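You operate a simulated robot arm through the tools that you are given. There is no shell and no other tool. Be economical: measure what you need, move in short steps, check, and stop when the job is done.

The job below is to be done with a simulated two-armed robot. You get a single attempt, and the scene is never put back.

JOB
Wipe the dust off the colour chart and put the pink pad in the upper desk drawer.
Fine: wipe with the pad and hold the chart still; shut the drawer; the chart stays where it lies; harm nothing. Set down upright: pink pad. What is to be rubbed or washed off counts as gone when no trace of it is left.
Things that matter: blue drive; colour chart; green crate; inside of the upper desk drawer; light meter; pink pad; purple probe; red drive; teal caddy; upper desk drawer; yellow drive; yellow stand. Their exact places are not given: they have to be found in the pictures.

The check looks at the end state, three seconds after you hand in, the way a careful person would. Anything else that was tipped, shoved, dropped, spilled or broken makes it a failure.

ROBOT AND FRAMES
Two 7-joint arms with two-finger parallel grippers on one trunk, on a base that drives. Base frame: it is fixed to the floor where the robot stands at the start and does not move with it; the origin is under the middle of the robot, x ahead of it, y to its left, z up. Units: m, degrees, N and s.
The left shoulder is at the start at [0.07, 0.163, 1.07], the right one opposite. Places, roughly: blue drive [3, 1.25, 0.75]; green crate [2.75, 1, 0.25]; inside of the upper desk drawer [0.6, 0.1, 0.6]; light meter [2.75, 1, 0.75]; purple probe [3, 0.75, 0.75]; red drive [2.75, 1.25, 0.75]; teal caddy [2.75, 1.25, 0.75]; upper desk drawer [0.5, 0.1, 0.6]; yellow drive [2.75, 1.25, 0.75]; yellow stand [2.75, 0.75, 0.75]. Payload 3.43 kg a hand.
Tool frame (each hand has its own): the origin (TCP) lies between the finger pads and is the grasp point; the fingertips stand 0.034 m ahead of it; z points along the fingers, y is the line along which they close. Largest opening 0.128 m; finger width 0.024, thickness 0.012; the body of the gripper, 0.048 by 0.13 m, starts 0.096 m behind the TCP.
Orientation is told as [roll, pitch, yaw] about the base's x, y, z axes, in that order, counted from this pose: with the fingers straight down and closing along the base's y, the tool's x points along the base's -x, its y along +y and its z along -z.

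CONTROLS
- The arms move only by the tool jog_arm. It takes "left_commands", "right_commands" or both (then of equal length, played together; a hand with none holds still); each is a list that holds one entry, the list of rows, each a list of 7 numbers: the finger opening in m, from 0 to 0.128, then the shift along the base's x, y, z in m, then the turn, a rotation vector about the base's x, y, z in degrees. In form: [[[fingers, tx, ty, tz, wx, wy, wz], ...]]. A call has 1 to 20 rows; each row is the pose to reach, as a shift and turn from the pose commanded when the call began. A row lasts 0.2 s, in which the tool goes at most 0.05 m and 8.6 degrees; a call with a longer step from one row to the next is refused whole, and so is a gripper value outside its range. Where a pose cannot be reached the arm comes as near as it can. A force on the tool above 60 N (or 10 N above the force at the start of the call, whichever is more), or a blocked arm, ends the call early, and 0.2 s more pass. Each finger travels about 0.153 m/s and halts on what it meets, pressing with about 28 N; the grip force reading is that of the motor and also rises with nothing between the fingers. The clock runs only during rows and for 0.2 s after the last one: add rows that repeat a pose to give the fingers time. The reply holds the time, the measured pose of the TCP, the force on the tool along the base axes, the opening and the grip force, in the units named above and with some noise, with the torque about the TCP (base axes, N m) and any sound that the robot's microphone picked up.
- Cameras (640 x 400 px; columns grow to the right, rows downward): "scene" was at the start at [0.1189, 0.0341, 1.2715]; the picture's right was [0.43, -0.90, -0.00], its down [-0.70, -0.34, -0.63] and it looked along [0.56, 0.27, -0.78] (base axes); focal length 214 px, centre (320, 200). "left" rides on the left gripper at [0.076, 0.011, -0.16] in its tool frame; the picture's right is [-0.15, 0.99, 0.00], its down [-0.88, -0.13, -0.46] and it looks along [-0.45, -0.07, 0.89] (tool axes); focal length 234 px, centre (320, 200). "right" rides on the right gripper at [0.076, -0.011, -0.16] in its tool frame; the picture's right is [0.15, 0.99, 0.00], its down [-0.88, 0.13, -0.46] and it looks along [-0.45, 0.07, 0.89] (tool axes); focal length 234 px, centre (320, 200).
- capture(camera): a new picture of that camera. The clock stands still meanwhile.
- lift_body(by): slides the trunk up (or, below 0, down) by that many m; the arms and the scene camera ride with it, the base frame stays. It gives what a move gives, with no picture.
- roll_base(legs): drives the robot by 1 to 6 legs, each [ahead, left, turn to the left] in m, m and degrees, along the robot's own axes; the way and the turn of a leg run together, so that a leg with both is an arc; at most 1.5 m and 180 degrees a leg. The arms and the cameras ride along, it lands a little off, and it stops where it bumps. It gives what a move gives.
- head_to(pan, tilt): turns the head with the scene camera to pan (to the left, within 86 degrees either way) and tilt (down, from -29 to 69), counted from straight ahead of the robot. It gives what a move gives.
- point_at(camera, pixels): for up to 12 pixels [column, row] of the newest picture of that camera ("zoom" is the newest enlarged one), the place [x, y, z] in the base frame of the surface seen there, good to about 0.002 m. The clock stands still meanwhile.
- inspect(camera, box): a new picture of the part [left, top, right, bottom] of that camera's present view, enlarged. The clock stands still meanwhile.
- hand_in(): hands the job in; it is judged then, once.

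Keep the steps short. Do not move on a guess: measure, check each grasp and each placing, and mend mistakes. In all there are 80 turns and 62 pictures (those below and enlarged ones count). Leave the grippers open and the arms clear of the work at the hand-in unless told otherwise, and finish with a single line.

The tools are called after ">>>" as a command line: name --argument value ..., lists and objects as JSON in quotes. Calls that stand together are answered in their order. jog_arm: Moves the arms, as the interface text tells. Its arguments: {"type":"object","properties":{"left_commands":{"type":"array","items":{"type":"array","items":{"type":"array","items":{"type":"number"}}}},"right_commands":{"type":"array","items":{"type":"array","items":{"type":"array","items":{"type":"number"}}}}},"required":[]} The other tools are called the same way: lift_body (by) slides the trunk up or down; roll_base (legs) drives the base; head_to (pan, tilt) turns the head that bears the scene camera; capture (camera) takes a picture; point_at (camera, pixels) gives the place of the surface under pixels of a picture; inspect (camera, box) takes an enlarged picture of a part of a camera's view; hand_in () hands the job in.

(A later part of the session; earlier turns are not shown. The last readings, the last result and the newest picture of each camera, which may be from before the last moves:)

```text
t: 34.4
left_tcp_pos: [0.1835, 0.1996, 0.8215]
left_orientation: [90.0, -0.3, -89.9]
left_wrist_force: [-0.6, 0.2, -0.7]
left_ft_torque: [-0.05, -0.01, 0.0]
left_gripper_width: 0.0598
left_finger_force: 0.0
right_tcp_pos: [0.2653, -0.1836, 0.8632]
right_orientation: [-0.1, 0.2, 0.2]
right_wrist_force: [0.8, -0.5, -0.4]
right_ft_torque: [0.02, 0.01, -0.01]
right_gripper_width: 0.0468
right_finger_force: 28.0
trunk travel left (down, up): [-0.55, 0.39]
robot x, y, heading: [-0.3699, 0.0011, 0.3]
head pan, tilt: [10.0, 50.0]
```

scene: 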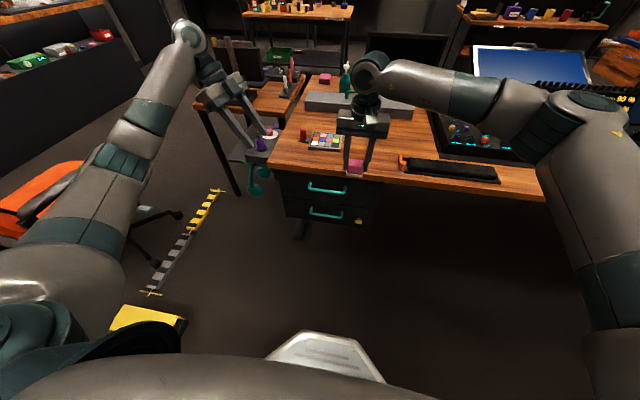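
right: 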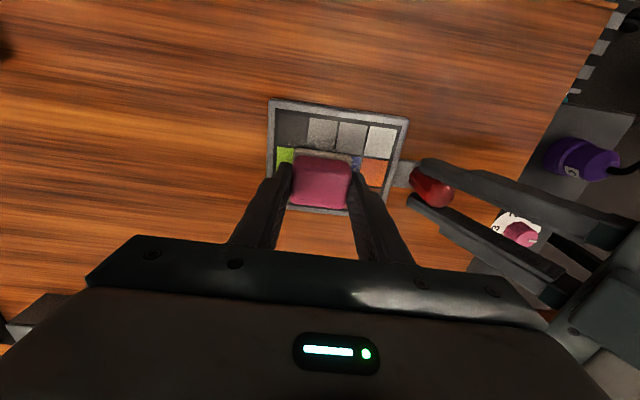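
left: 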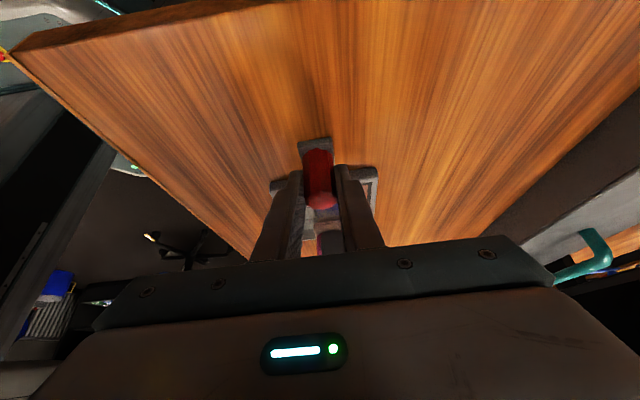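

Orientation reached. I bring the left hand in front of the bar (x 0.22, y 0.09, z 0.658) and look.

>>> jog_arm --left_commands '[[[0.06, 0.006, -0.02, -0.03, 0, 0, 0], [0.06, 0.012, -0.04, -0.06, 0, 0, 0], [0.06, 0.018, -0.06, -0.09, 0, 0, 0], [0.06, 0.024, -0.08, -0.12, 0, 0, 0], [0.06, 0.03, -0.1, -0.15, 0, 0, 0], [0.06, 0.036, -0.11, -0.1635, 0, 0, 0], [0.06, 0.036, -0.11, -0.1635, 0, 0, 0]]]'

>>> capture --camera "left"

>>> capture --camera "scene"

```text
t: 36.0
left_tcp_pos: [0.2185, 0.0904, 0.6594]
left_orientation: [90.1, -0.2, -90.0]
left_wrist_force: [-0.8, -0.1, 0.2]
left_ft_torque: [-0.05, 0.01, 0.0]
left_gripper_width: 0.0602
left_finger_force: 0.1
right_tcp_pos: [0.2647, -0.1825, 0.8629]
right_orientation: [0.0, 0.1, 0.4]
right_wrist_force: [0.3, 0.1, -0.3]
right_ft_torque: [0.03, 0.0, 0.02]
right_gripper_width: 0.047
right_finger_force: 27.9
trunk travel left (down, up): [-0.55, 0.39]
robot x, y, heading: [-0.3695, 0.0017, 0.3]
head pan, tilt: [10.0, 50.0]
```

```text
35 pictures are left
```

left: 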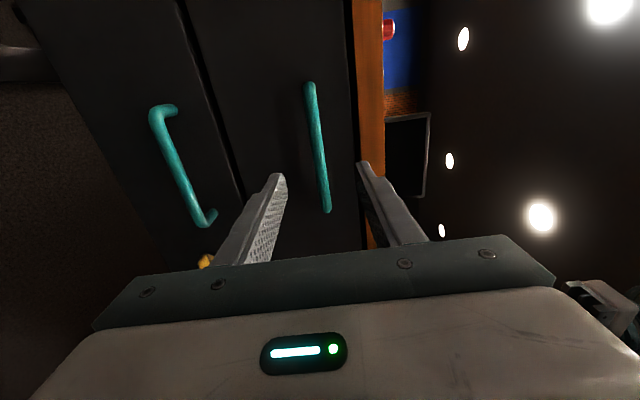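

```text
34 pictures are left
```

scene: 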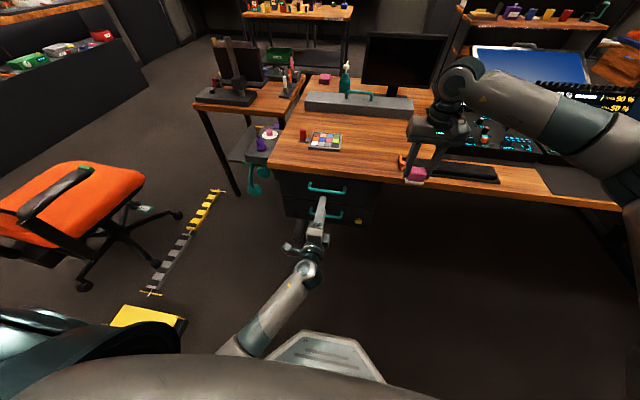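

The bar (col ~318) lies between the fingertips (cols 280 and 360). I advance 8.6 cm to it and close.

>>> jog_arm --left_commands '[[[0.06, 0.03, 0, -0.001, 0, 0, 0], [0.06, 0.06, 0, -0.001, 0, 0, 0], [0.06, 0.086, 0, -0.001, 0, 0, 0], [0.06, 0.086, 0, -0.001, 0, 0, 0], [0.04, 0.086, 0, -0.001, 0, 0, 0], [0.025, 0.086, 0, -0.001, 0, 0, 0], [0.01, 0.086, 0, -0.001, 0, 0, 0], [0.0, 0.086, 0, -0.001, 0, 0, 0], [0.0, 0.086, 0, -0.001, 0, 0, 0]]]'

>>> capture --camera "left"

```text
t: 38.0
left_tcp_pos: [0.3056, 0.0914, 0.6583]
left_orientation: [90.3, -0.2, -90.0]
left_wrist_force: [2.2, 1.1, 10.4]
left_ft_torque: [0.36, -0.09, -0.1]
left_gripper_width: 0.0138
left_finger_force: 45.1
right_tcp_pos: [0.2651, -0.1837, 0.8636]
right_orientation: [0.0, 0.0, 0.4]
right_wrist_force: [0.5, 0.8, -0.2]
right_ft_torque: [0.0, 0.0, 0.02]
right_gripper_width: 0.0471
right_finger_force: 27.4
trunk travel left (down, up): [-0.55, 0.39]
robot x, y, heading: [-0.371, -0.0024, -0.1]
head pan, tilt: [10.0, 50.0]
```

```text
33 pictures are left
```

left: 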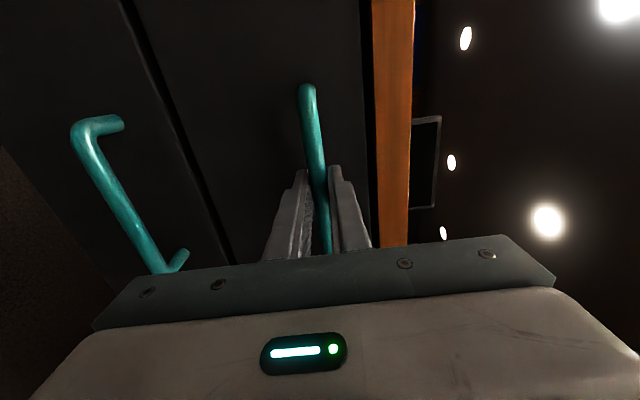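

The bar is gripped (0.0138). I test the pull with the arm, 4 cm.

>>> jog_arm --left_commands '[[[0.0, -0.01, 0, 0, 0, 0, 0], [0.0, -0.02, 0, 0, 0, 0, 0], [0.0, -0.03, 0, 0, 0, 0, 0], [0.0, -0.04, 0, 0, 0, 0, 0], [0.0, -0.04, 0, 0, 0, 0, 0]]]'

>>> capture --camera "scene"

```text
t: 39.2
left_tcp_pos: [0.264, 0.0913, 0.6582]
left_orientation: [90.1, -0.2, -90.0]
left_wrist_force: [0.0, 8.5, 9.6]
left_ft_torque: [0.36, -0.14, -0.27]
left_gripper_width: 0.0137
left_finger_force: 44.7
right_tcp_pos: [0.2653, -0.1826, 0.8624]
right_orientation: [0.0, 0.1, 0.4]
right_wrist_force: [0.8, -0.1, 0.3]
right_ft_torque: [0.03, 0.0, 0.02]
right_gripper_width: 0.0467
right_finger_force: 27.8
trunk travel left (down, up): [-0.55, 0.39]
robot x, y, heading: [-0.3711, 0.0008, 0.5]
head pan, tilt: [10.0, 50.0]
```

```text
32 pictures are left
```

scene: 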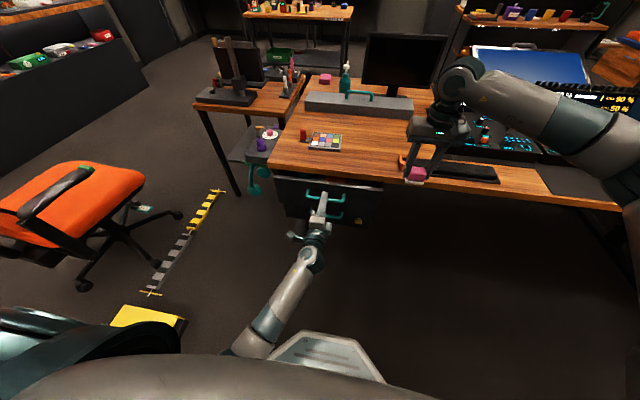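

The drawer slides freely. I pull the rest by driving back 0.18 m with the arm still.

>>> roll_base --legs '[[-0.18, 0, 0]]'

>>> capture --camera "scene"

```text
t: 40.7
left_tcp_pos: [0.085, 0.0894, 0.6575]
left_orientation: [90.1, -0.3, -89.9]
left_wrist_force: [1.3, 22.2, 5.9]
left_ft_torque: [0.42, -0.07, 1.0]
left_gripper_width: 0.0137
left_finger_force: 45.0
right_tcp_pos: [0.0843, -0.184, 0.8648]
right_orientation: [-0.1, 0.1, 0.2]
right_wrist_force: [-0.3, -0.3, -0.5]
right_ft_torque: [0.05, -0.03, 0.04]
right_gripper_width: 0.047
right_finger_force: 27.7
trunk travel left (down, up): [-0.55, 0.39]
robot x, y, heading: [-0.548, -0.0027, 0.3]
head pan, tilt: [10.0, 50.0]
```

```text
31 pictures are left
```

scene: 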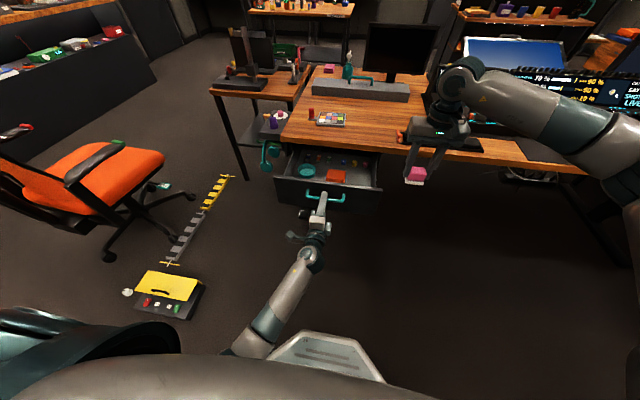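

The drawer is open about 0.22 m, with things inside. I look closer for free room.

>>> inspect --camera "scene" --box '[265, 135, 395, 220]'

>>> point_at --camera "zoom" --pixels '[[60, 180], [200, 165], [220, 90], [420, 210], [450, 150], [350, 190], [340, 115], [270, 200], [510, 230], [430, 180], [500, 245], [40, 210]]'

```text
4.71 times, centred on (330, 178) of scene
```

zoom: 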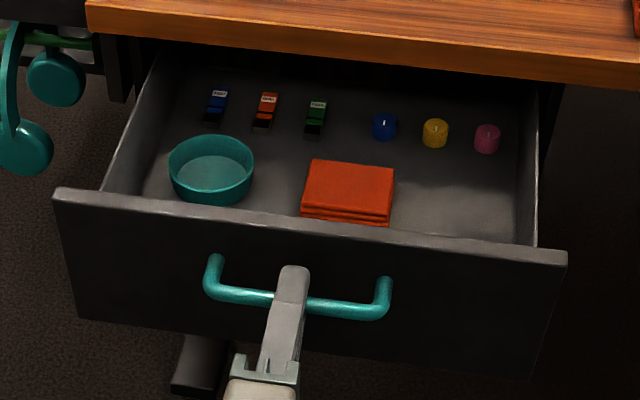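

```text
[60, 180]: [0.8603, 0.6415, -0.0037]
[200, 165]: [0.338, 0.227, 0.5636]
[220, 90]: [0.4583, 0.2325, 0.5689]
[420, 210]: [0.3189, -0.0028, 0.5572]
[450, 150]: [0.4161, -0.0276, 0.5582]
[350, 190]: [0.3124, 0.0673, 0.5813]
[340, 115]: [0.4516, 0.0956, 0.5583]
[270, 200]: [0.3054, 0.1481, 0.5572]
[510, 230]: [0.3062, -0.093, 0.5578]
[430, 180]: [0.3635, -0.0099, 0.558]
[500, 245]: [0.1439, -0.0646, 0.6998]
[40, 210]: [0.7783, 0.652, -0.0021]
```

Floor of the drawer is z 0.557; the right part (y about -0.09 to 0.0) looks free. I release the handle and draw the left hand back 0.15 m.

>>> jog_arm --left_commands '[[[0.03, 0, 0, 0, 0, 0, 0], [0.05, 0, 0, 0, 0, 0, 0], [0.05, 0, 0, 0, 0, 0, 0], [0.05, -0.04, 0, 0, 0, 0, 0], [0.05, -0.08, 0.01, 0, 0, 0, 0], [0.05, -0.12, 0.03, 0, 0, 0, 0], [0.05, -0.15, 0.06, 0, 0, 0, 0], [0.05, -0.17, 0.1, 0, 0, 0, 0], [0.05, -0.17, 0.1, 0, 0, 0, 0]]]'

```text
t: 42.7
left_tcp_pos: [-0.0852, 0.1911, 0.6604]
left_orientation: [90.0, -0.1, -89.9]
left_wrist_force: [0.8, 0.2, 0.1]
left_ft_torque: [-0.01, 0.03, -0.01]
left_gripper_width: 0.05
left_finger_force: 0.0
right_tcp_pos: [0.086, -0.1843, 0.8616]
right_orientation: [-0.1, 0.2, 0.2]
right_wrist_force: [0.1, -0.8, 0.5]
right_ft_torque: [0.0, 0.02, 0.0]
right_gripper_width: 0.0467
right_finger_force: 27.8
trunk travel left (down, up): [-0.55, 0.39]
robot x, y, heading: [-0.5464, 0.002, 0.2]
head pan, tilt: [10.0, 50.0]
```

I drive 0.12 m forward so the right hand can reach the drawer, then move the pad above it, and look down with the right camera.

>>> roll_base --legs '[[0.12, 0, 0]]'

>>> jog_arm --right_commands '[[[0.03, 0.0, 0.03, 0, 0, 0, 0], [0.03, 0.005, 0.06, 0, 0, 0, 0], [0.03, 0.01, 0.09, 0, 0, 0, 0], [0.03, 0.02, 0.12, 0, 0, 0, 0], [0.03, 0.026, 0.14, 0, 0, 0, 0], [0.03, 0.026, 0.14, 0, 0, 0, 0]]]'

>>> capture --camera "right"

>>> capture --camera "scene"

```text
t: 44.0
left_tcp_pos: [0.0375, 0.1916, 0.659]
left_orientation: [89.9, -0.2, -89.9]
left_wrist_force: [0.1, 0.6, 1.2]
left_ft_torque: [0.01, -0.02, -0.02]
left_gripper_width: 0.05
left_finger_force: 0.0
right_tcp_pos: [0.208, -0.1848, 0.8611]
right_orientation: [0.1, 0.2, 0.2]
right_wrist_force: [-0.1, 0.0, -0.2]
right_ft_torque: [0.03, 0.03, 0.01]
right_gripper_width: 0.0467
right_finger_force: 27.7
trunk travel left (down, up): [-0.55, 0.39]
robot x, y, heading: [-0.4272, 0.0003, 0.3]
head pan, tilt: [10.0, 50.0]
```

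```text
t: 45.4
left_tcp_pos: [0.0374, 0.1912, 0.66]
left_orientation: [90.1, -0.1, -90.0]
left_wrist_force: [0.2, 0.3, 0.9]
left_ft_torque: [0.0, 0.03, 0.01]
left_gripper_width: 0.0498
left_finger_force: 0.0
right_tcp_pos: [0.2328, -0.0434, 0.8635]
right_orientation: [0.0, 0.1, 0.3]
right_wrist_force: [-0.6, -0.3, 0.3]
right_ft_torque: [0.02, -0.03, -0.04]
right_gripper_width: 0.0466
right_finger_force: 27.9
trunk travel left (down, up): [-0.55, 0.39]
robot x, y, heading: [-0.4243, -0.0009, 0.3]
head pan, tilt: [10.0, 50.0]
```

```text
29 pictures are left
```

right: 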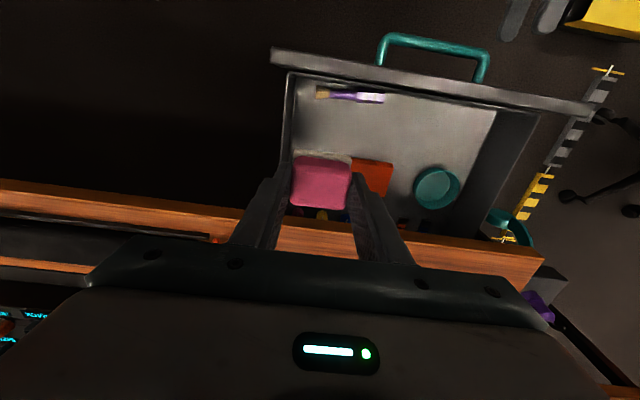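

```text
28 pictures are left
```

scene: 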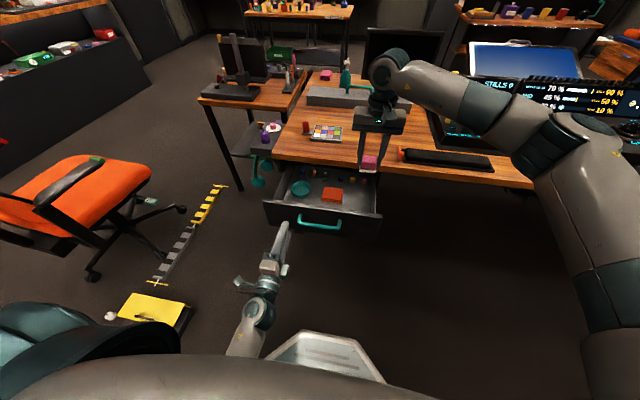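

There is a brush near the drawer front (350,95). I measure it, the walls, the cloth and the desk edge.

>>> inspect --camera "right" --box '[260, 40, 440, 240]'

>>> point_at --camera "right" --pixels '[[318, 92], [382, 98], [345, 100], [293, 110], [290, 140], [300, 130], [340, 130], [372, 162], [380, 180], [390, 165], [300, 72], [310, 90]]'

```text
2.00 times, centred on (350, 140) of right
```

zoom: 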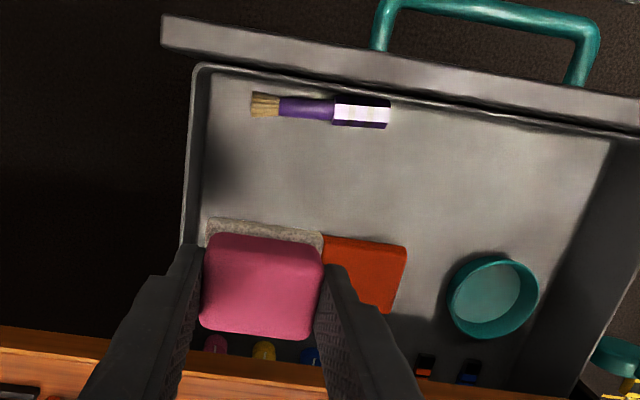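

```text
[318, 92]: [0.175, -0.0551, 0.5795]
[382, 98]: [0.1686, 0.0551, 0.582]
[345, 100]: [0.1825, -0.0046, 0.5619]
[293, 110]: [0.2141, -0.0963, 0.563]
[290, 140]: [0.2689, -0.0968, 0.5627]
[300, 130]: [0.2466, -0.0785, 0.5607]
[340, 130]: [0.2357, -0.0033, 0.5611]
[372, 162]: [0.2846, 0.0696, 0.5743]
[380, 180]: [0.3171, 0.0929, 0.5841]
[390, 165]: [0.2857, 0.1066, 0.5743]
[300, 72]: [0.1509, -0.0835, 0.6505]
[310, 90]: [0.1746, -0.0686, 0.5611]
```

Free patch: x 0.195–0.28, y -0.09–0.02, floor at 0.561. I lower the pad at (0.234, -0.036) to 2 cm above the floor.

>>> jog_arm --right_commands '[[[0.03, 0.001, 0.004, -0.03, 0, 0, 0], [0.03, 0.001, 0.007, -0.06, 0, 0, 0], [0.03, 0.001, 0.007, -0.09, 0, 0, 0], [0.03, 0.001, 0.007, -0.12, 0, 0, 0], [0.03, 0.001, 0.007, -0.15, 0, 0, 0], [0.03, 0.001, 0.007, -0.18, 0, 0, 0], [0.03, 0.001, 0.007, -0.21, 0, 0, 0], [0.03, 0.001, 0.007, -0.232, 0, 0, 0], [0.03, 0.001, 0.007, -0.232, 0, 0, 0]]]'

>>> capture --camera "right"

>>> capture --camera "scene"

```text
t: 47.4
left_tcp_pos: [0.0374, 0.1915, 0.6593]
left_orientation: [90.1, -0.2, -90.0]
left_wrist_force: [-0.1, 0.3, -0.1]
left_ft_torque: [0.01, 0.01, -0.01]
left_gripper_width: 0.05
left_finger_force: 0.0
right_tcp_pos: [0.2332, -0.0386, 0.6304]
right_orientation: [-0.1, 0.1, 0.3]
right_wrist_force: [-0.5, -0.3, -0.3]
right_ft_torque: [0.04, -0.01, 0.01]
right_gripper_width: 0.0469
right_finger_force: 28.1
trunk travel left (down, up): [-0.55, 0.39]
robot x, y, heading: [-0.4262, 0.0031, 0.2]
head pan, tilt: [10.0, 50.0]
```

```text
26 pictures are left
```

right: 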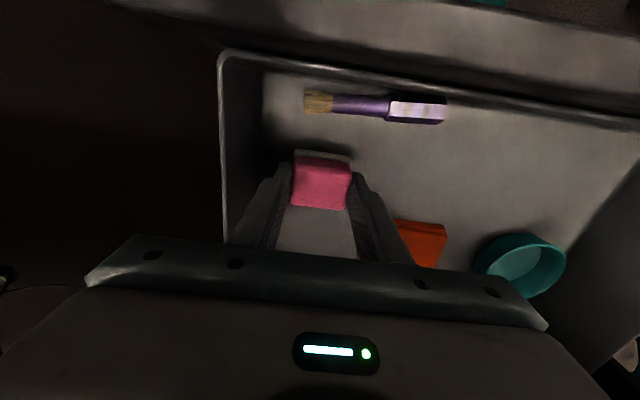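

```text
25 pictures are left
```

scene: 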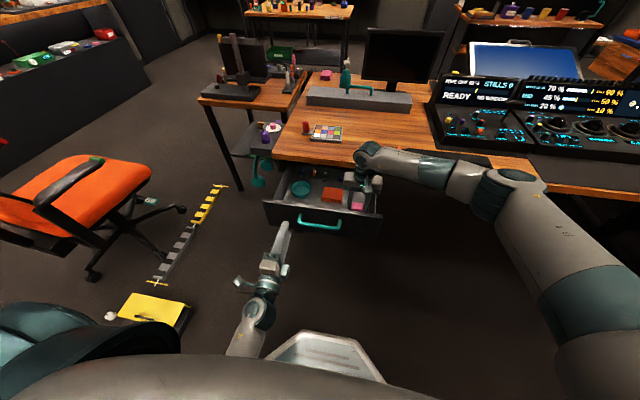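

I check the forearm's clearance to the desk before going lower.

>>> point_at --camera "scene" --pixels '[[368, 150], [400, 175], [450, 185], [380, 165], [420, 165], [358, 180], [357, 203]]'

```text
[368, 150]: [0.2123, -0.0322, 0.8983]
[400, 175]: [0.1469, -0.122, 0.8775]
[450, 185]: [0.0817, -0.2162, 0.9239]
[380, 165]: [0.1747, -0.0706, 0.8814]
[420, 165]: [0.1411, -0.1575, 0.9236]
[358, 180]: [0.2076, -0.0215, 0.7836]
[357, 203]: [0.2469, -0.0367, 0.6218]
```

All clear of the desk. I lower to the floor of the drawer in small steps.

>>> jog_arm --right_commands '[[[0.03, 0, 0, -0.01, 0, 0, 0], [0.03, 0, 0, -0.015, 0, 0, 0], [0.03, 0, 0, -0.018, 0, 0, 0], [0.03, 0, 0, -0.018, 0, 0, 0]]]'

```text
t: 48.4
left_tcp_pos: [0.0368, 0.191, 0.6598]
left_orientation: [90.2, -0.2, -90.0]
left_wrist_force: [0.5, 0.2, 0.0]
left_ft_torque: [0.04, 0.0, 0.0]
left_gripper_width: 0.0496
left_finger_force: 0.1
right_tcp_pos: [0.2342, -0.0392, 0.6119]
right_orientation: [0.0, 0.2, 0.3]
right_wrist_force: [-0.4, -0.5, 0.2]
right_ft_torque: [-0.02, -0.01, 0.0]
right_gripper_width: 0.0468
right_finger_force: 27.8
trunk travel left (down, up): [-0.55, 0.39]
robot x, y, heading: [-0.427, -0.0024, 0.2]
head pan, tilt: [10.0, 50.0]
```

>>> jog_arm --right_commands '[[[0.03, 0, 0, -0.001, 0, 0, 0], [0.03, 0, 0, -0.002, 0, 0, 0], [0.03, 0, 0, -0.003, 0, 0, 0], [0.03, 0, 0, -0.003, 0, 0, 0]]]'

```text
t: 49.4
left_tcp_pos: [0.0375, 0.1911, 0.6603]
left_orientation: [90.1, -0.2, -90.0]
left_wrist_force: [0.8, 0.5, 0.7]
left_ft_torque: [-0.01, 0.01, 0.01]
left_gripper_width: 0.0499
left_finger_force: 0.1
right_tcp_pos: [0.2339, -0.0373, 0.6113]
right_orientation: [0.0, 0.1, 0.2]
right_wrist_force: [0.9, -0.6, -0.3]
right_ft_torque: [-0.01, -0.02, -0.01]
right_gripper_width: 0.0467
right_finger_force: 27.9
trunk travel left (down, up): [-0.55, 0.39]
robot x, y, heading: [-0.4272, 0.0004, 0.1]
head pan, tilt: [10.0, 50.0]
```

Still no contact; a few more millimetres.

>>> jog_arm --right_commands '[[[0.03, 0, 0, -0.001, 0, 0, 0], [0.03, 0, 0, -0.002, 0, 0, 0], [0.03, 0, 0, -0.003, 0, 0, 0], [0.03, 0, 0, -0.003, 0, 0, 0]]]'

>>> inspect --camera "right" --box '[220, 90, 420, 240]'

```text
t: 50.4
left_tcp_pos: [0.0354, 0.1912, 0.6602]
left_orientation: [90.2, -0.2, -89.9]
left_wrist_force: [0.9, -0.7, -0.2]
left_ft_torque: [-0.01, 0.0, 0.04]
left_gripper_width: 0.05
left_finger_force: 0.1
right_tcp_pos: [0.2337, -0.0371, 0.61]
right_orientation: [0.0, 0.0, 0.2]
right_wrist_force: [-0.1, -2.6, 16.6]
right_ft_torque: [-0.13, 0.09, -0.02]
right_gripper_width: 0.047
right_finger_force: 28.0
trunk travel left (down, up): [-0.55, 0.39]
robot x, y, heading: [-0.4277, -0.0013, 0.4]
head pan, tilt: [10.0, 50.0]
```

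```text
2.67 times, centred on (320, 165) of right
```

zoom: 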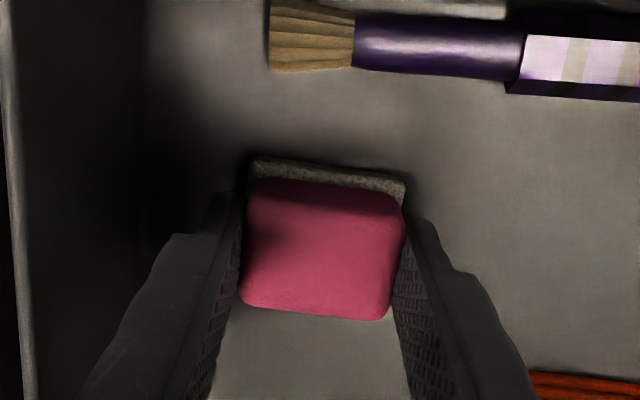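

Contact at 16 N; the pad stands on the floor of the drawer. I ease up 1 mm, open slowly and raise straight up.

>>> jog_arm --right_commands '[[[0.04, 0, 0, 0.001, 0, 0, 0], [0.05, 0, 0, 0.001, 0, 0, 0], [0.06, 0, 0, 0.001, 0, 0, 0], [0.07, 0, 0, 0.001, 0, 0, 0], [0.07, 0, 0, 0.001, 0, 0, 0], [0.07, 0, 0, 0.03, 0, 0, 0], [0.07, 0, 0, 0.07, 0, 0, 0], [0.07, 0, 0, 0.11, 0, 0, 0], [0.07, 0, 0, 0.15, 0, 0, 0], [0.07, 0, 0, 0.19, 0, 0, 0], [0.07, 0, 0, 0.24, 0, 0, 0], [0.07, 0, 0, 0.24, 0, 0, 0]]]'

>>> capture --camera "right"

```text
t: 53.0
left_tcp_pos: [0.0373, 0.1912, 0.6601]
left_orientation: [90.0, -0.2, -89.9]
left_wrist_force: [-0.1, 0.3, -0.7]
left_ft_torque: [-0.04, -0.04, -0.01]
left_gripper_width: 0.0501
left_finger_force: 0.0
right_tcp_pos: [0.2348, -0.0387, 0.8484]
right_orientation: [0.0, 0.2, 0.2]
right_wrist_force: [0.3, 0.6, 0.0]
right_ft_torque: [0.01, 0.0, -0.01]
right_gripper_width: 0.0701
right_finger_force: 0.1
trunk travel left (down, up): [-0.55, 0.39]
robot x, y, heading: [-0.4249, -0.0027, -0.0]
head pan, tilt: [10.0, 50.0]
```

```text
23 pictures are left
```

right: 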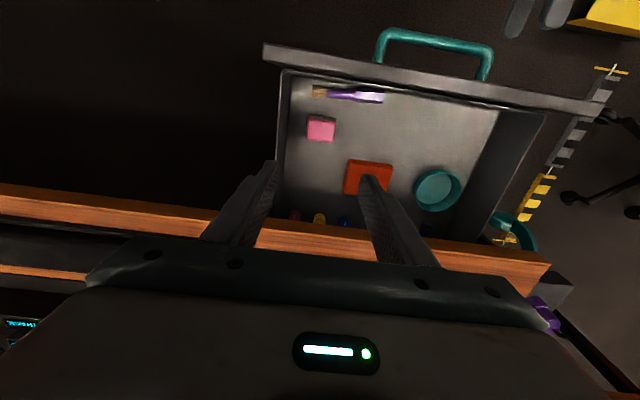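

The pad stands upright in the drawer (320,128). Now I take the right hand up and aside, and bring the closed left fingers below the handle (y 0.09, z 0.61) in front of the drawer face.

>>> jog_arm --left_commands '[[[0.03, -0.01, 0, -0.015, 0, 0, 0], [0.01, -0.01, -0.02, -0.03, 0, 0, 0], [0, -0.01, -0.04, -0.05, 0, 0, 0], [0, -0.01, -0.07, -0.05, 0, 0, 0], [0, -0.01, -0.1, -0.05, 0, 0, 0], [0, 0.02, -0.1, -0.05, 0, 0, 0], [0, 0.045, -0.1, -0.05, 0, 0, 0], [0, 0.045, -0.1, -0.05, 0, 0, 0]]]' --right_commands '[[[0.07, -0.01, -0.02, 0.02, 0, 0, 0], [0.07, -0.03, -0.04, 0.04, 0, 0, 0], [0.07, -0.05, -0.06, 0.06, 0, 0, 0], [0.07, -0.07, -0.08, 0.08, 0, 0, 0], [0.07, -0.09, -0.1, 0.09, 0, 0, 0], [0.07, -0.1, -0.12, 0.09, 0, 0, 0], [0.07, -0.1, -0.14, 0.09, 0, 0, 0], [0.07, -0.1, -0.14, 0.09, 0, 0, 0]]]'

>>> capture --camera "left"

>>> inspect --camera "scene" --box '[240, 110, 420, 260]'

```text
t: 53.7
left_tcp_pos: [0.0149, 0.2025, 0.6019]
left_orientation: [88.9, 9.5, -95.8]
left_wrist_force: [0.1, 0.6, -0.2]
left_ft_torque: [-0.03, -0.04, 0.01]
left_gripper_width: 0.0
left_finger_force: 28.0
right_tcp_pos: [0.1925, -0.0893, 0.8993]
right_orientation: [-0.3, 0.0, 0.2]
right_wrist_force: [-0.2, 0.4, 0.5]
right_ft_torque: [0.05, 0.02, 0.01]
right_gripper_width: 0.0699
right_finger_force: 0.0
trunk travel left (down, up): [-0.55, 0.39]
robot x, y, heading: [-0.4292, -0.0008, 0.1]
head pan, tilt: [10.0, 50.0]
stopped in row 3 (left hand): the arm was blocked; the commanded pose is now the measured one
```

```text
22 pictures are left
```

left: 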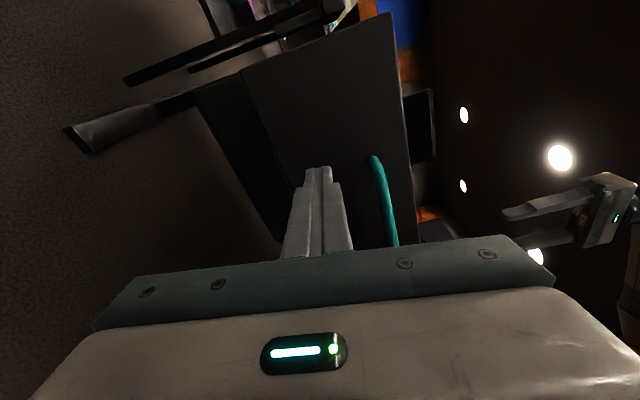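

```text
2.67 times, centred on (330, 185) of scene
```

zoom: 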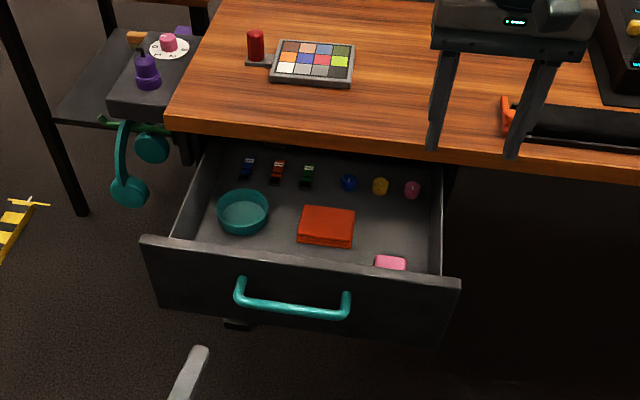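

The left arm was cramped against itself. I back off 0.15 m to give it room, then straighten it forward.

>>> roll_base --legs '[[-0.15, 0, 0]]'

>>> jog_arm --left_commands '[[[0, 0.03, 0, 0.02, 0, 0, 0], [0, 0.06, -0.01, 0.03, 0, 0, 0], [0, 0.09, -0.02, 0.04, 0, 0, 0], [0, 0.12, -0.03, 0.05, 0, 0, 0], [0, 0.14, -0.03, 0.05, 0, 0, 0], [0, 0.14, -0.03, 0.05, 0, 0, 0]]]'

```text
t: 55.1
left_tcp_pos: [-0.1325, 0.2037, 0.6016]
left_orientation: [88.9, 9.1, -95.6]
left_wrist_force: [0.2, -0.3, 1.2]
left_ft_torque: [0.0, 0.03, -0.01]
left_gripper_width: 0.0
left_finger_force: 28.3
right_tcp_pos: [0.0452, -0.0847, 0.8977]
right_orientation: [-0.3, 0.1, 0.4]
right_wrist_force: [-1.1, 0.1, 0.1]
right_ft_torque: [0.0, 0.02, -0.02]
right_gripper_width: 0.0699
right_finger_force: 0.0
trunk travel left (down, up): [-0.55, 0.39]
robot x, y, heading: [-0.5749, 0.0038, 0.2]
head pan, tilt: [10.0, 50.0]
```

```text
t: 56.5
left_tcp_pos: [0.009, 0.1704, 0.6524]
left_orientation: [88.9, 9.5, -95.4]
left_wrist_force: [-1.0, -0.1, -0.1]
left_ft_torque: [0.05, -0.04, -0.02]
left_gripper_width: 0.0002
left_finger_force: 28.1
right_tcp_pos: [0.0441, -0.0885, 0.9]
right_orientation: [0.0, 0.1, 0.4]
right_wrist_force: [0.8, 0.2, 0.0]
right_ft_torque: [-0.01, 0.01, -0.02]
right_gripper_width: 0.0697
right_finger_force: 0.0
trunk travel left (down, up): [-0.55, 0.39]
robot x, y, heading: [-0.5785, -0.0016, 0.4]
head pan, tilt: [10.0, 50.0]
```

Free again. I straighten the orientation and move to y 0.09, z 0.61 with the tip 4 cm from the handle.

>>> jog_arm --left_commands '[[[0, 0, -0.015, -0.01, -3.2, -0.4, 1.8], [0, 0, -0.03, -0.02, -6.4, -0.7, 3.7], [0, 0, -0.05, -0.03, -9.5, -1.1, 5.5], [0, 0, -0.07, -0.04, -9.5, -1.1, 5.5], [0, 0, -0.08, -0.042, -9.5, -1.1, 5.5], [0, 0, -0.08, -0.042, -9.5, -1.1, 5.5]]]'

>>> capture --camera "left"

```text
t: 57.5
left_tcp_pos: [-0.0065, 0.1762, 0.5866]
left_orientation: [89.2, 11.6, -92.8]
left_wrist_force: [-0.6, 0.9, -0.3]
left_ft_torque: [0.0, 0.01, -0.01]
left_gripper_width: 0.0002
left_finger_force: 28.2
right_tcp_pos: [0.044, -0.0896, 0.8992]
right_orientation: [0.0, 0.0, 0.4]
right_wrist_force: [-0.2, -0.6, 0.5]
right_ft_torque: [0.06, 0.01, -0.04]
right_gripper_width: 0.0699
right_finger_force: 0.1
trunk travel left (down, up): [-0.55, 0.39]
robot x, y, heading: [-0.5755, 0.0032, 0.2]
head pan, tilt: [10.0, 50.0]
stopped in row 5 (left hand): the arm was blocked; the commanded pose is now the measured one
```

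```text
20 pictures are left
```

left: 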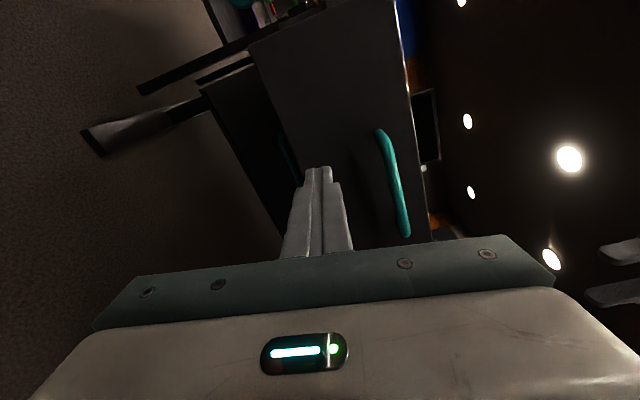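

Low poses hit a joint limit; z 0.66 worked before. I go back up to handle height, straighten there, and will regrip the bar instead.

>>> jog_arm --left_commands '[[[0, 0.015, 0, 0.035, 0, 0, 0], [0, 0.025, 0, 0.073, 0, 0, 0], [0, 0.025, -0.01, 0.073, -4, -0.3, 1], [0, 0.025, -0.02, 0.073, -8, -0.6, 2], [0, 0.025, -0.04, 0.073, -11.6, -0.8, 2.8], [0.02, 0.025, -0.06, 0.073, -11.6, -0.8, 2.8], [0.05, 0.025, -0.086, 0.073, -11.6, -0.8, 2.8], [0.06, 0.025, -0.086, 0.073, -11.6, -0.8, 2.8]]]'

>>> capture --camera "left"

```text
t: 59.3
left_tcp_pos: [0.0162, 0.11, 0.6502]
left_orientation: [90.3, 3.4, -90.5]
left_wrist_force: [0.6, 0.2, -0.4]
left_ft_torque: [0.02, -0.04, -0.01]
left_gripper_width: 0.0601
left_finger_force: 0.1
right_tcp_pos: [0.0458, -0.0878, 0.8992]
right_orientation: [0.1, 0.1, 0.4]
right_wrist_force: [-0.3, 0.5, -0.2]
right_ft_torque: [0.0, -0.02, -0.01]
right_gripper_width: 0.0699
right_finger_force: 0.0
trunk travel left (down, up): [-0.55, 0.39]
robot x, y, heading: [-0.5744, -0.0029, 0.5]
head pan, tilt: [10.0, 50.0]
```

```text
19 pictures are left
```

left: 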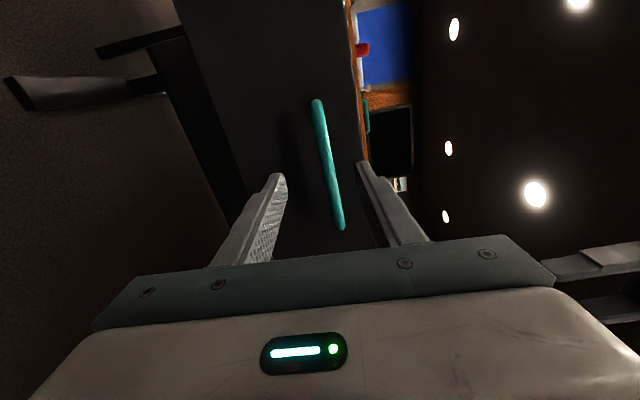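

Nearly aligned; the hand is 8 mm low. I correct height and tilt, then advance 6.6 cm onto the bar.

>>> jog_arm --left_commands '[[[0.06, 0, -0.01, 0.008, -1.7, 0, 0.3], [0.06, 0.005, -0.02, 0.0085, -3.4, 0, 0.5], [0.06, 0.03, -0.02, 0.0085, -3.4, 0, 0.5], [0.06, 0.055, -0.02, 0.0085, -3.4, 0, 0.5], [0.06, 0.066, -0.02, 0.0085, -3.4, 0, 0.5], [0.06, 0.066, -0.02, 0.0085, -3.4, 0, 0.5]]]'

>>> capture --camera "left"

```text
t: 60.9
left_tcp_pos: [0.0759, 0.1177, 0.6386]
left_orientation: [89.2, 3.8, -89.7]
left_wrist_force: [-0.4, 0.5, 0.3]
left_ft_torque: [-0.01, 0.01, -0.01]
left_gripper_width: 0.0601
left_finger_force: 0.1
right_tcp_pos: [0.0466, -0.0877, 0.8982]
right_orientation: [0.1, 0.1, 0.4]
right_wrist_force: [-1.0, 0.0, 0.4]
right_ft_torque: [0.01, 0.0, 0.0]
right_gripper_width: 0.0701
right_finger_force: 0.1
trunk travel left (down, up): [-0.55, 0.39]
robot x, y, heading: [-0.5781, 0.0002, 0.4]
head pan, tilt: [10.0, 50.0]
stopped in row 6 (left hand): the arm was blocked; the commanded pose is now the measured one
```

```text
18 pictures are left
```

left: 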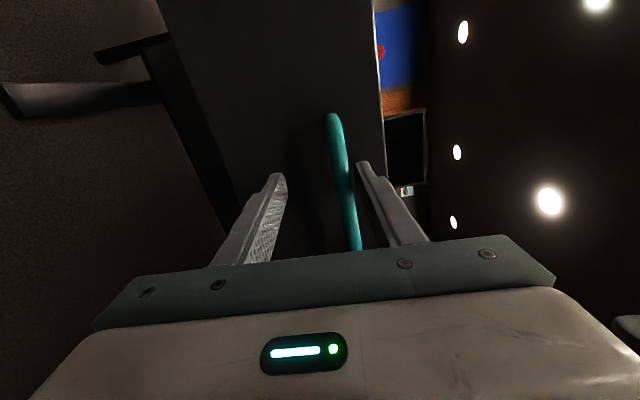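

The arm is jammed in an unlucky elbow posture, with no outside force. I look at it from the head.

>>> capture --camera "scene"

```text
17 pictures are left
```

scene: 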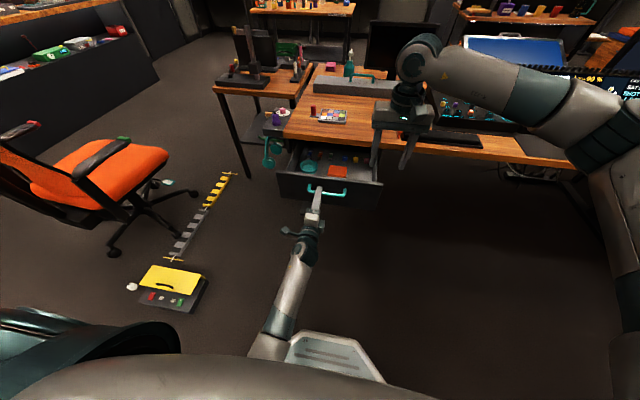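

The elbow hangs low by the base. I drive back 0.1 m (the fingers slide off the bar straight), then raise the trunk 0.2 m to give the elbow room.

>>> roll_base --legs '[[-0.1, 0, 0]]'

>>> lift_body --by 0.2

>>> jog_arm --left_commands '[[[0.06, 0.02, 0, -0.03, -1, 0, 0], [0.06, 0.03, -0.01, -0.06, -2, 0, 0], [0.06, 0.03, -0.02, -0.09, -3.8, 0, 0], [0.06, 0.03, -0.027, -0.12, -3.8, 0.8, 0], [0.06, 0.03, -0.027, -0.15, -3.8, 0.8, 0], [0.06, 0.03, -0.027, -0.18, -3.8, 0.8, 0], [0.06, 0.03, -0.027, -0.18, -3.8, 0.8, 0]]]'

```text
t: 62.1
left_tcp_pos: [-0.0268, 0.1164, 0.6392]
left_orientation: [89.4, 3.6, -89.6]
left_wrist_force: [-0.7, 0.6, 0.9]
left_ft_torque: [-0.02, 0.0, 0.04]
left_gripper_width: 0.0602
left_finger_force: 0.1
right_tcp_pos: [-0.0569, -0.0881, 0.8997]
right_orientation: [0.0, 0.1, 0.4]
right_wrist_force: [-0.9, -0.5, 0.0]
right_ft_torque: [-0.02, -0.01, -0.01]
right_gripper_width: 0.0701
right_finger_force: 0.0
trunk travel left (down, up): [-0.55, 0.39]
robot x, y, heading: [-0.6769, 0.0026, 0.6]
head pan, tilt: [10.0, 50.0]
```

```text
t: 64.3
left_tcp_pos: [-0.0247, 0.1168, 0.8393]
left_orientation: [89.3, 3.6, -89.7]
left_wrist_force: [0.1, -0.1, 0.2]
left_ft_torque: [0.01, 0.0, 0.01]
left_gripper_width: 0.0597
left_finger_force: 0.1
right_tcp_pos: [-0.0561, -0.088, 1.0998]
right_orientation: [-0.1, 0.1, 0.3]
right_wrist_force: [-0.8, -0.3, 0.6]
right_ft_torque: [0.0, -0.03, 0.0]
right_gripper_width: 0.0698
right_finger_force: 0.2
trunk travel left (down, up): [-0.75, 0.19]
robot x, y, heading: [-0.6772, -0.0034, 0.5]
head pan, tilt: [10.0, 50.0]
```

```text
t: 64.8
left_tcp_pos: [-0.0063, 0.2144, 0.7593]
left_orientation: [88.1, 13.5, -89.6]
left_wrist_force: [-0.5, 1.1, 0.0]
left_ft_torque: [0.03, 0.0, -0.03]
left_gripper_width: 0.0601
left_finger_force: 0.1
right_tcp_pos: [-0.0557, -0.0877, 1.099]
right_orientation: [0.0, 0.2, 0.4]
right_wrist_force: [0.4, 0.0, 0.1]
right_ft_torque: [0.0, 0.0, -0.02]
right_gripper_width: 0.0698
right_finger_force: 0.0
trunk travel left (down, up): [-0.75, 0.19]
robot x, y, heading: [-0.6786, -0.0023, 0.1]
head pan, tilt: [10.0, 50.0]
stopped in row 2 (left hand): the arm was blocked; the commanded pose is now the measured one
```

The jam comes from how the elbow folded. I retrace to the posture that worked: first up and out.

>>> jog_arm --left_commands '[[[0.06, 0.01, 0.01, 0.03, 0, 0, 0], [0.06, 0.02, 0.03, 0.07, 0, 0, 0], [0.06, 0.03, 0.05, 0.11, 0, 0, 0], [0.06, 0.03, 0.07, 0.15, 0, 0, 0], [0.06, 0.03, 0.09, 0.19, 0, 0, 0], [0.06, 0.03, 0.1, 0.23, 0, 0, 0], [0.06, 0.03, 0.1, 0.27, 0, 0, 0], [0.06, 0.03, 0.1, 0.27, 0, 0, 0]]]'

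>>> capture --camera "scene"

```text
t: 66.6
left_tcp_pos: [0.022, 0.3157, 1.0305]
left_orientation: [88.1, 13.6, -89.8]
left_wrist_force: [0.7, -0.8, 0.2]
left_ft_torque: [0.01, 0.02, -0.01]
left_gripper_width: 0.0598
left_finger_force: 0.1
right_tcp_pos: [-0.0562, -0.0883, 1.0983]
right_orientation: [0.0, 0.1, 0.5]
right_wrist_force: [-0.1, -0.1, -0.4]
right_ft_torque: [-0.01, 0.03, 0.0]
right_gripper_width: 0.07
right_finger_force: 0.1
trunk travel left (down, up): [-0.75, 0.19]
robot x, y, heading: [-0.6787, -0.0003, 0.5]
head pan, tilt: [10.0, 50.0]
```

```text
16 pictures are left
```

scene: 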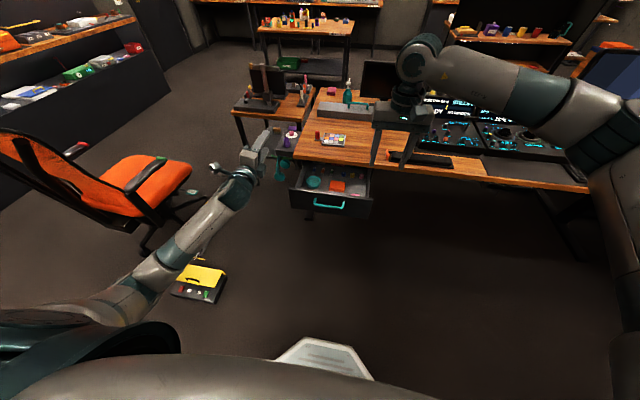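

The arm is free now. New plan: push the drawer shut with the closed left fingers on its face at y 0.21 (left of the handle), where the arm has room. I lower the trunk back, straighten and close the hand.

>>> lift_body --by -0.2

>>> jog_arm --left_commands '[[[0.04, -0.01, -0.01, -0.02, -4.5, -0.6, 0], [0.02, -0.02, -0.03, -0.04, -9, -1.2, 0], [0, -0.03, -0.05, -0.06, -13.5, -1.9, 0], [0, -0.04, -0.07, -0.09, -13.5, -1.9, 0], [0, -0.05, -0.09, -0.12, -13.5, -1.9, 0], [0, -0.06, -0.1, -0.15, -13.5, -1.9, 0], [0, -0.07, -0.1, -0.18, -13.5, -1.9, 0], [0, -0.07, -0.1, -0.18, -13.5, -1.9, 0]]]'

>>> capture --camera "scene"

```text
t: 68.8
left_tcp_pos: [0.0219, 0.3158, 0.8292]
left_orientation: [88.2, 13.6, -89.6]
left_wrist_force: [0.4, -0.1, -0.4]
left_ft_torque: [0.0, -0.01, 0.0]
left_gripper_width: 0.0599
left_finger_force: 0.0
right_tcp_pos: [-0.057, -0.088, 0.8994]
right_orientation: [0.0, 0.1, 0.4]
right_wrist_force: [0.2, -1.2, -0.1]
right_ft_torque: [0.04, 0.01, 0.03]
right_gripper_width: 0.0702
right_finger_force: 0.1
trunk travel left (down, up): [-0.55, 0.39]
robot x, y, heading: [-0.6803, -0.004, 0.3]
head pan, tilt: [10.0, 50.0]
```

```text
t: 70.6
left_tcp_pos: [-0.0487, 0.2157, 0.6478]
left_orientation: [89.9, 0.0, -89.5]
left_wrist_force: [1.0, -0.2, -0.2]
left_ft_torque: [0.03, 0.0, -0.01]
left_gripper_width: 0.0
left_finger_force: 28.5
right_tcp_pos: [-0.0559, -0.089, 0.8998]
right_orientation: [0.0, 0.1, 0.4]
right_wrist_force: [-0.8, 0.3, 0.2]
right_ft_torque: [0.02, 0.0, -0.02]
right_gripper_width: 0.0702
right_finger_force: 0.1
trunk travel left (down, up): [-0.55, 0.39]
robot x, y, heading: [-0.6757, 0.0005, 0.7]
head pan, tilt: [10.0, 50.0]
```

```text
15 pictures are left
```

scene: 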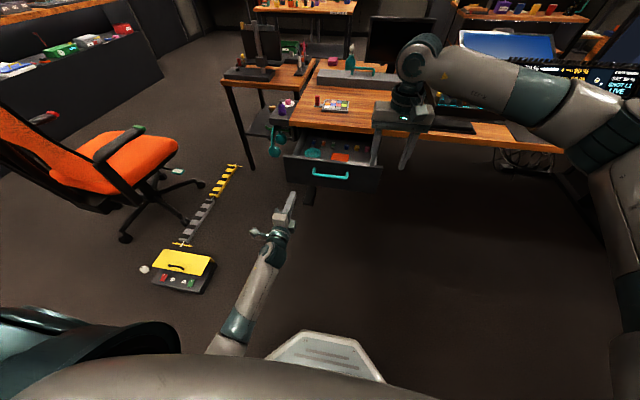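

The left fist is at y 0.216, z 0.648, facing the drawer front. I drive forward 0.14 m up to it, then 0.19 m to push.

>>> roll_base --legs '[[0.14, 0, 0], [0.06, 0, 0]]'

>>> inspect --camera "scene" --box '[240, 110, 420, 240]'

```text
t: 72.5
left_tcp_pos: [0.155, 0.214, 0.6474]
left_orientation: [90.0, -0.1, -89.6]
left_wrist_force: [-0.4, 0.7, 0.3]
left_ft_torque: [0.02, -0.03, 0.02]
left_gripper_width: 0.0
left_finger_force: 28.1
right_tcp_pos: [0.1469, -0.0893, 0.8974]
right_orientation: [0.1, 0.2, 0.3]
right_wrist_force: [0.3, 0.2, -0.1]
right_ft_torque: [0.0, 0.03, -0.02]
right_gripper_width: 0.0698
right_finger_force: 0.0
trunk travel left (down, up): [-0.55, 0.39]
robot x, y, heading: [-0.4758, 0.003, 0.2]
head pan, tilt: [10.0, 50.0]
```

```text
3.08 times, centred on (330, 175) of scene
```

zoom: 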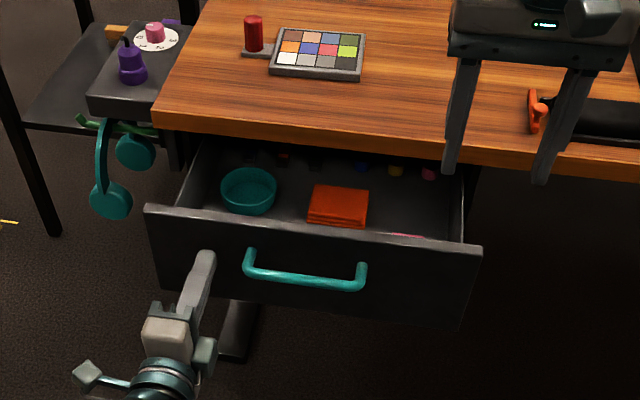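

The drawer is sliding in and its contents lie still. Another 0.14 m.

>>> roll_base --legs '[[0.14, 0, 0]]'

>>> jog_arm --left_commands '[[[0, 0.008, 0, 0, 0, 0, 0], [0, 0.014, 0, 0, 0, 0, 0], [0, 0.018, 0, 0, 0, 0, 0], [0, 0.021, 0, 0, 0, 0, 0], [0, 0.023, 0, 0, 0, 0, 0], [0, 0.023, 0, 0, 0, 0, 0]]]'

>>> inspect --camera "scene" --box '[240, 130, 420, 260]'

```text
t: 73.8
left_tcp_pos: [0.2939, 0.2169, 0.6482]
left_orientation: [89.9, 0.0, -89.7]
left_wrist_force: [0.3, 0.2, 0.3]
left_ft_torque: [-0.03, -0.03, -0.01]
left_gripper_width: 0.0
left_finger_force: 27.7
right_tcp_pos: [0.2867, -0.0872, 0.8982]
right_orientation: [0.0, 0.2, 0.4]
right_wrist_force: [0.4, -0.6, -0.4]
right_ft_torque: [-0.02, 0.02, 0.01]
right_gripper_width: 0.0699
right_finger_force: 0.1
trunk travel left (down, up): [-0.55, 0.39]
robot x, y, heading: [-0.3364, -0.0033, 0.2]
head pan, tilt: [10.0, 50.0]
```

```text
t: 75.2
left_tcp_pos: [0.3173, 0.2167, 0.6484]
left_orientation: [89.9, 0.0, -89.6]
left_wrist_force: [-4.6, -0.8, -0.3]
left_ft_torque: [0.0, 0.05, -0.03]
left_gripper_width: 0.0001
left_finger_force: 27.9
right_tcp_pos: [0.2848, -0.0879, 0.8995]
right_orientation: [0.0, 0.1, 0.4]
right_wrist_force: [-0.7, 0.8, -0.2]
right_ft_torque: [-0.02, -0.04, -0.01]
right_gripper_width: 0.0701
right_finger_force: 0.0
trunk travel left (down, up): [-0.55, 0.39]
robot x, y, heading: [-0.3375, 0.0046, 0.3]
head pan, tilt: [10.0, 50.0]
```

```text
3.08 times, centred on (330, 195) of scene
```

zoom: 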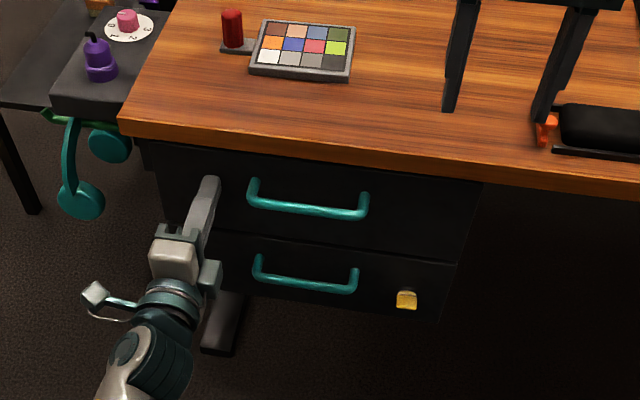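

Contact force is starting (4.6 N). I press on a few millimetres and then compare the face with its first place (x 0.351).

>>> jog_arm --left_commands '[[[0, 0.002, 0, 0, 0, 0, 0], [0, 0.003, 0, 0, 0, 0, 0], [0, 0.003, 0, 0, 0, 0, 0]]]'

>>> point_at --camera "zoom" --pixels '[[240, 170], [300, 185], [420, 200], [300, 230], [330, 295], [430, 275]]'

```text
t: 76.0
left_tcp_pos: [0.317, 0.217, 0.6477]
left_orientation: [89.9, -0.1, -89.6]
left_wrist_force: [-42.0, -1.2, -5.2]
left_ft_torque: [0.04, 0.15, -0.56]
left_gripper_width: 0.0002
left_finger_force: 28.3
right_tcp_pos: [0.2837, -0.0864, 0.8996]
right_orientation: [0.1, 0.0, 0.3]
right_wrist_force: [-0.1, -0.3, -0.4]
right_ft_torque: [0.01, 0.0, 0.02]
right_gripper_width: 0.0698
right_finger_force: 0.1
trunk travel left (down, up): [-0.55, 0.39]
robot x, y, heading: [-0.3342, 0.0005, 0.3]
head pan, tilt: [10.0, 50.0]
```

```text
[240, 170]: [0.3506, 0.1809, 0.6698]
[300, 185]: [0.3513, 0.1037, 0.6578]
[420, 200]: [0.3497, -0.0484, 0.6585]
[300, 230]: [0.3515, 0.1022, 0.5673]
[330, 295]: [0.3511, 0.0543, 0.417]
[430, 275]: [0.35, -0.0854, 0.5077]
```

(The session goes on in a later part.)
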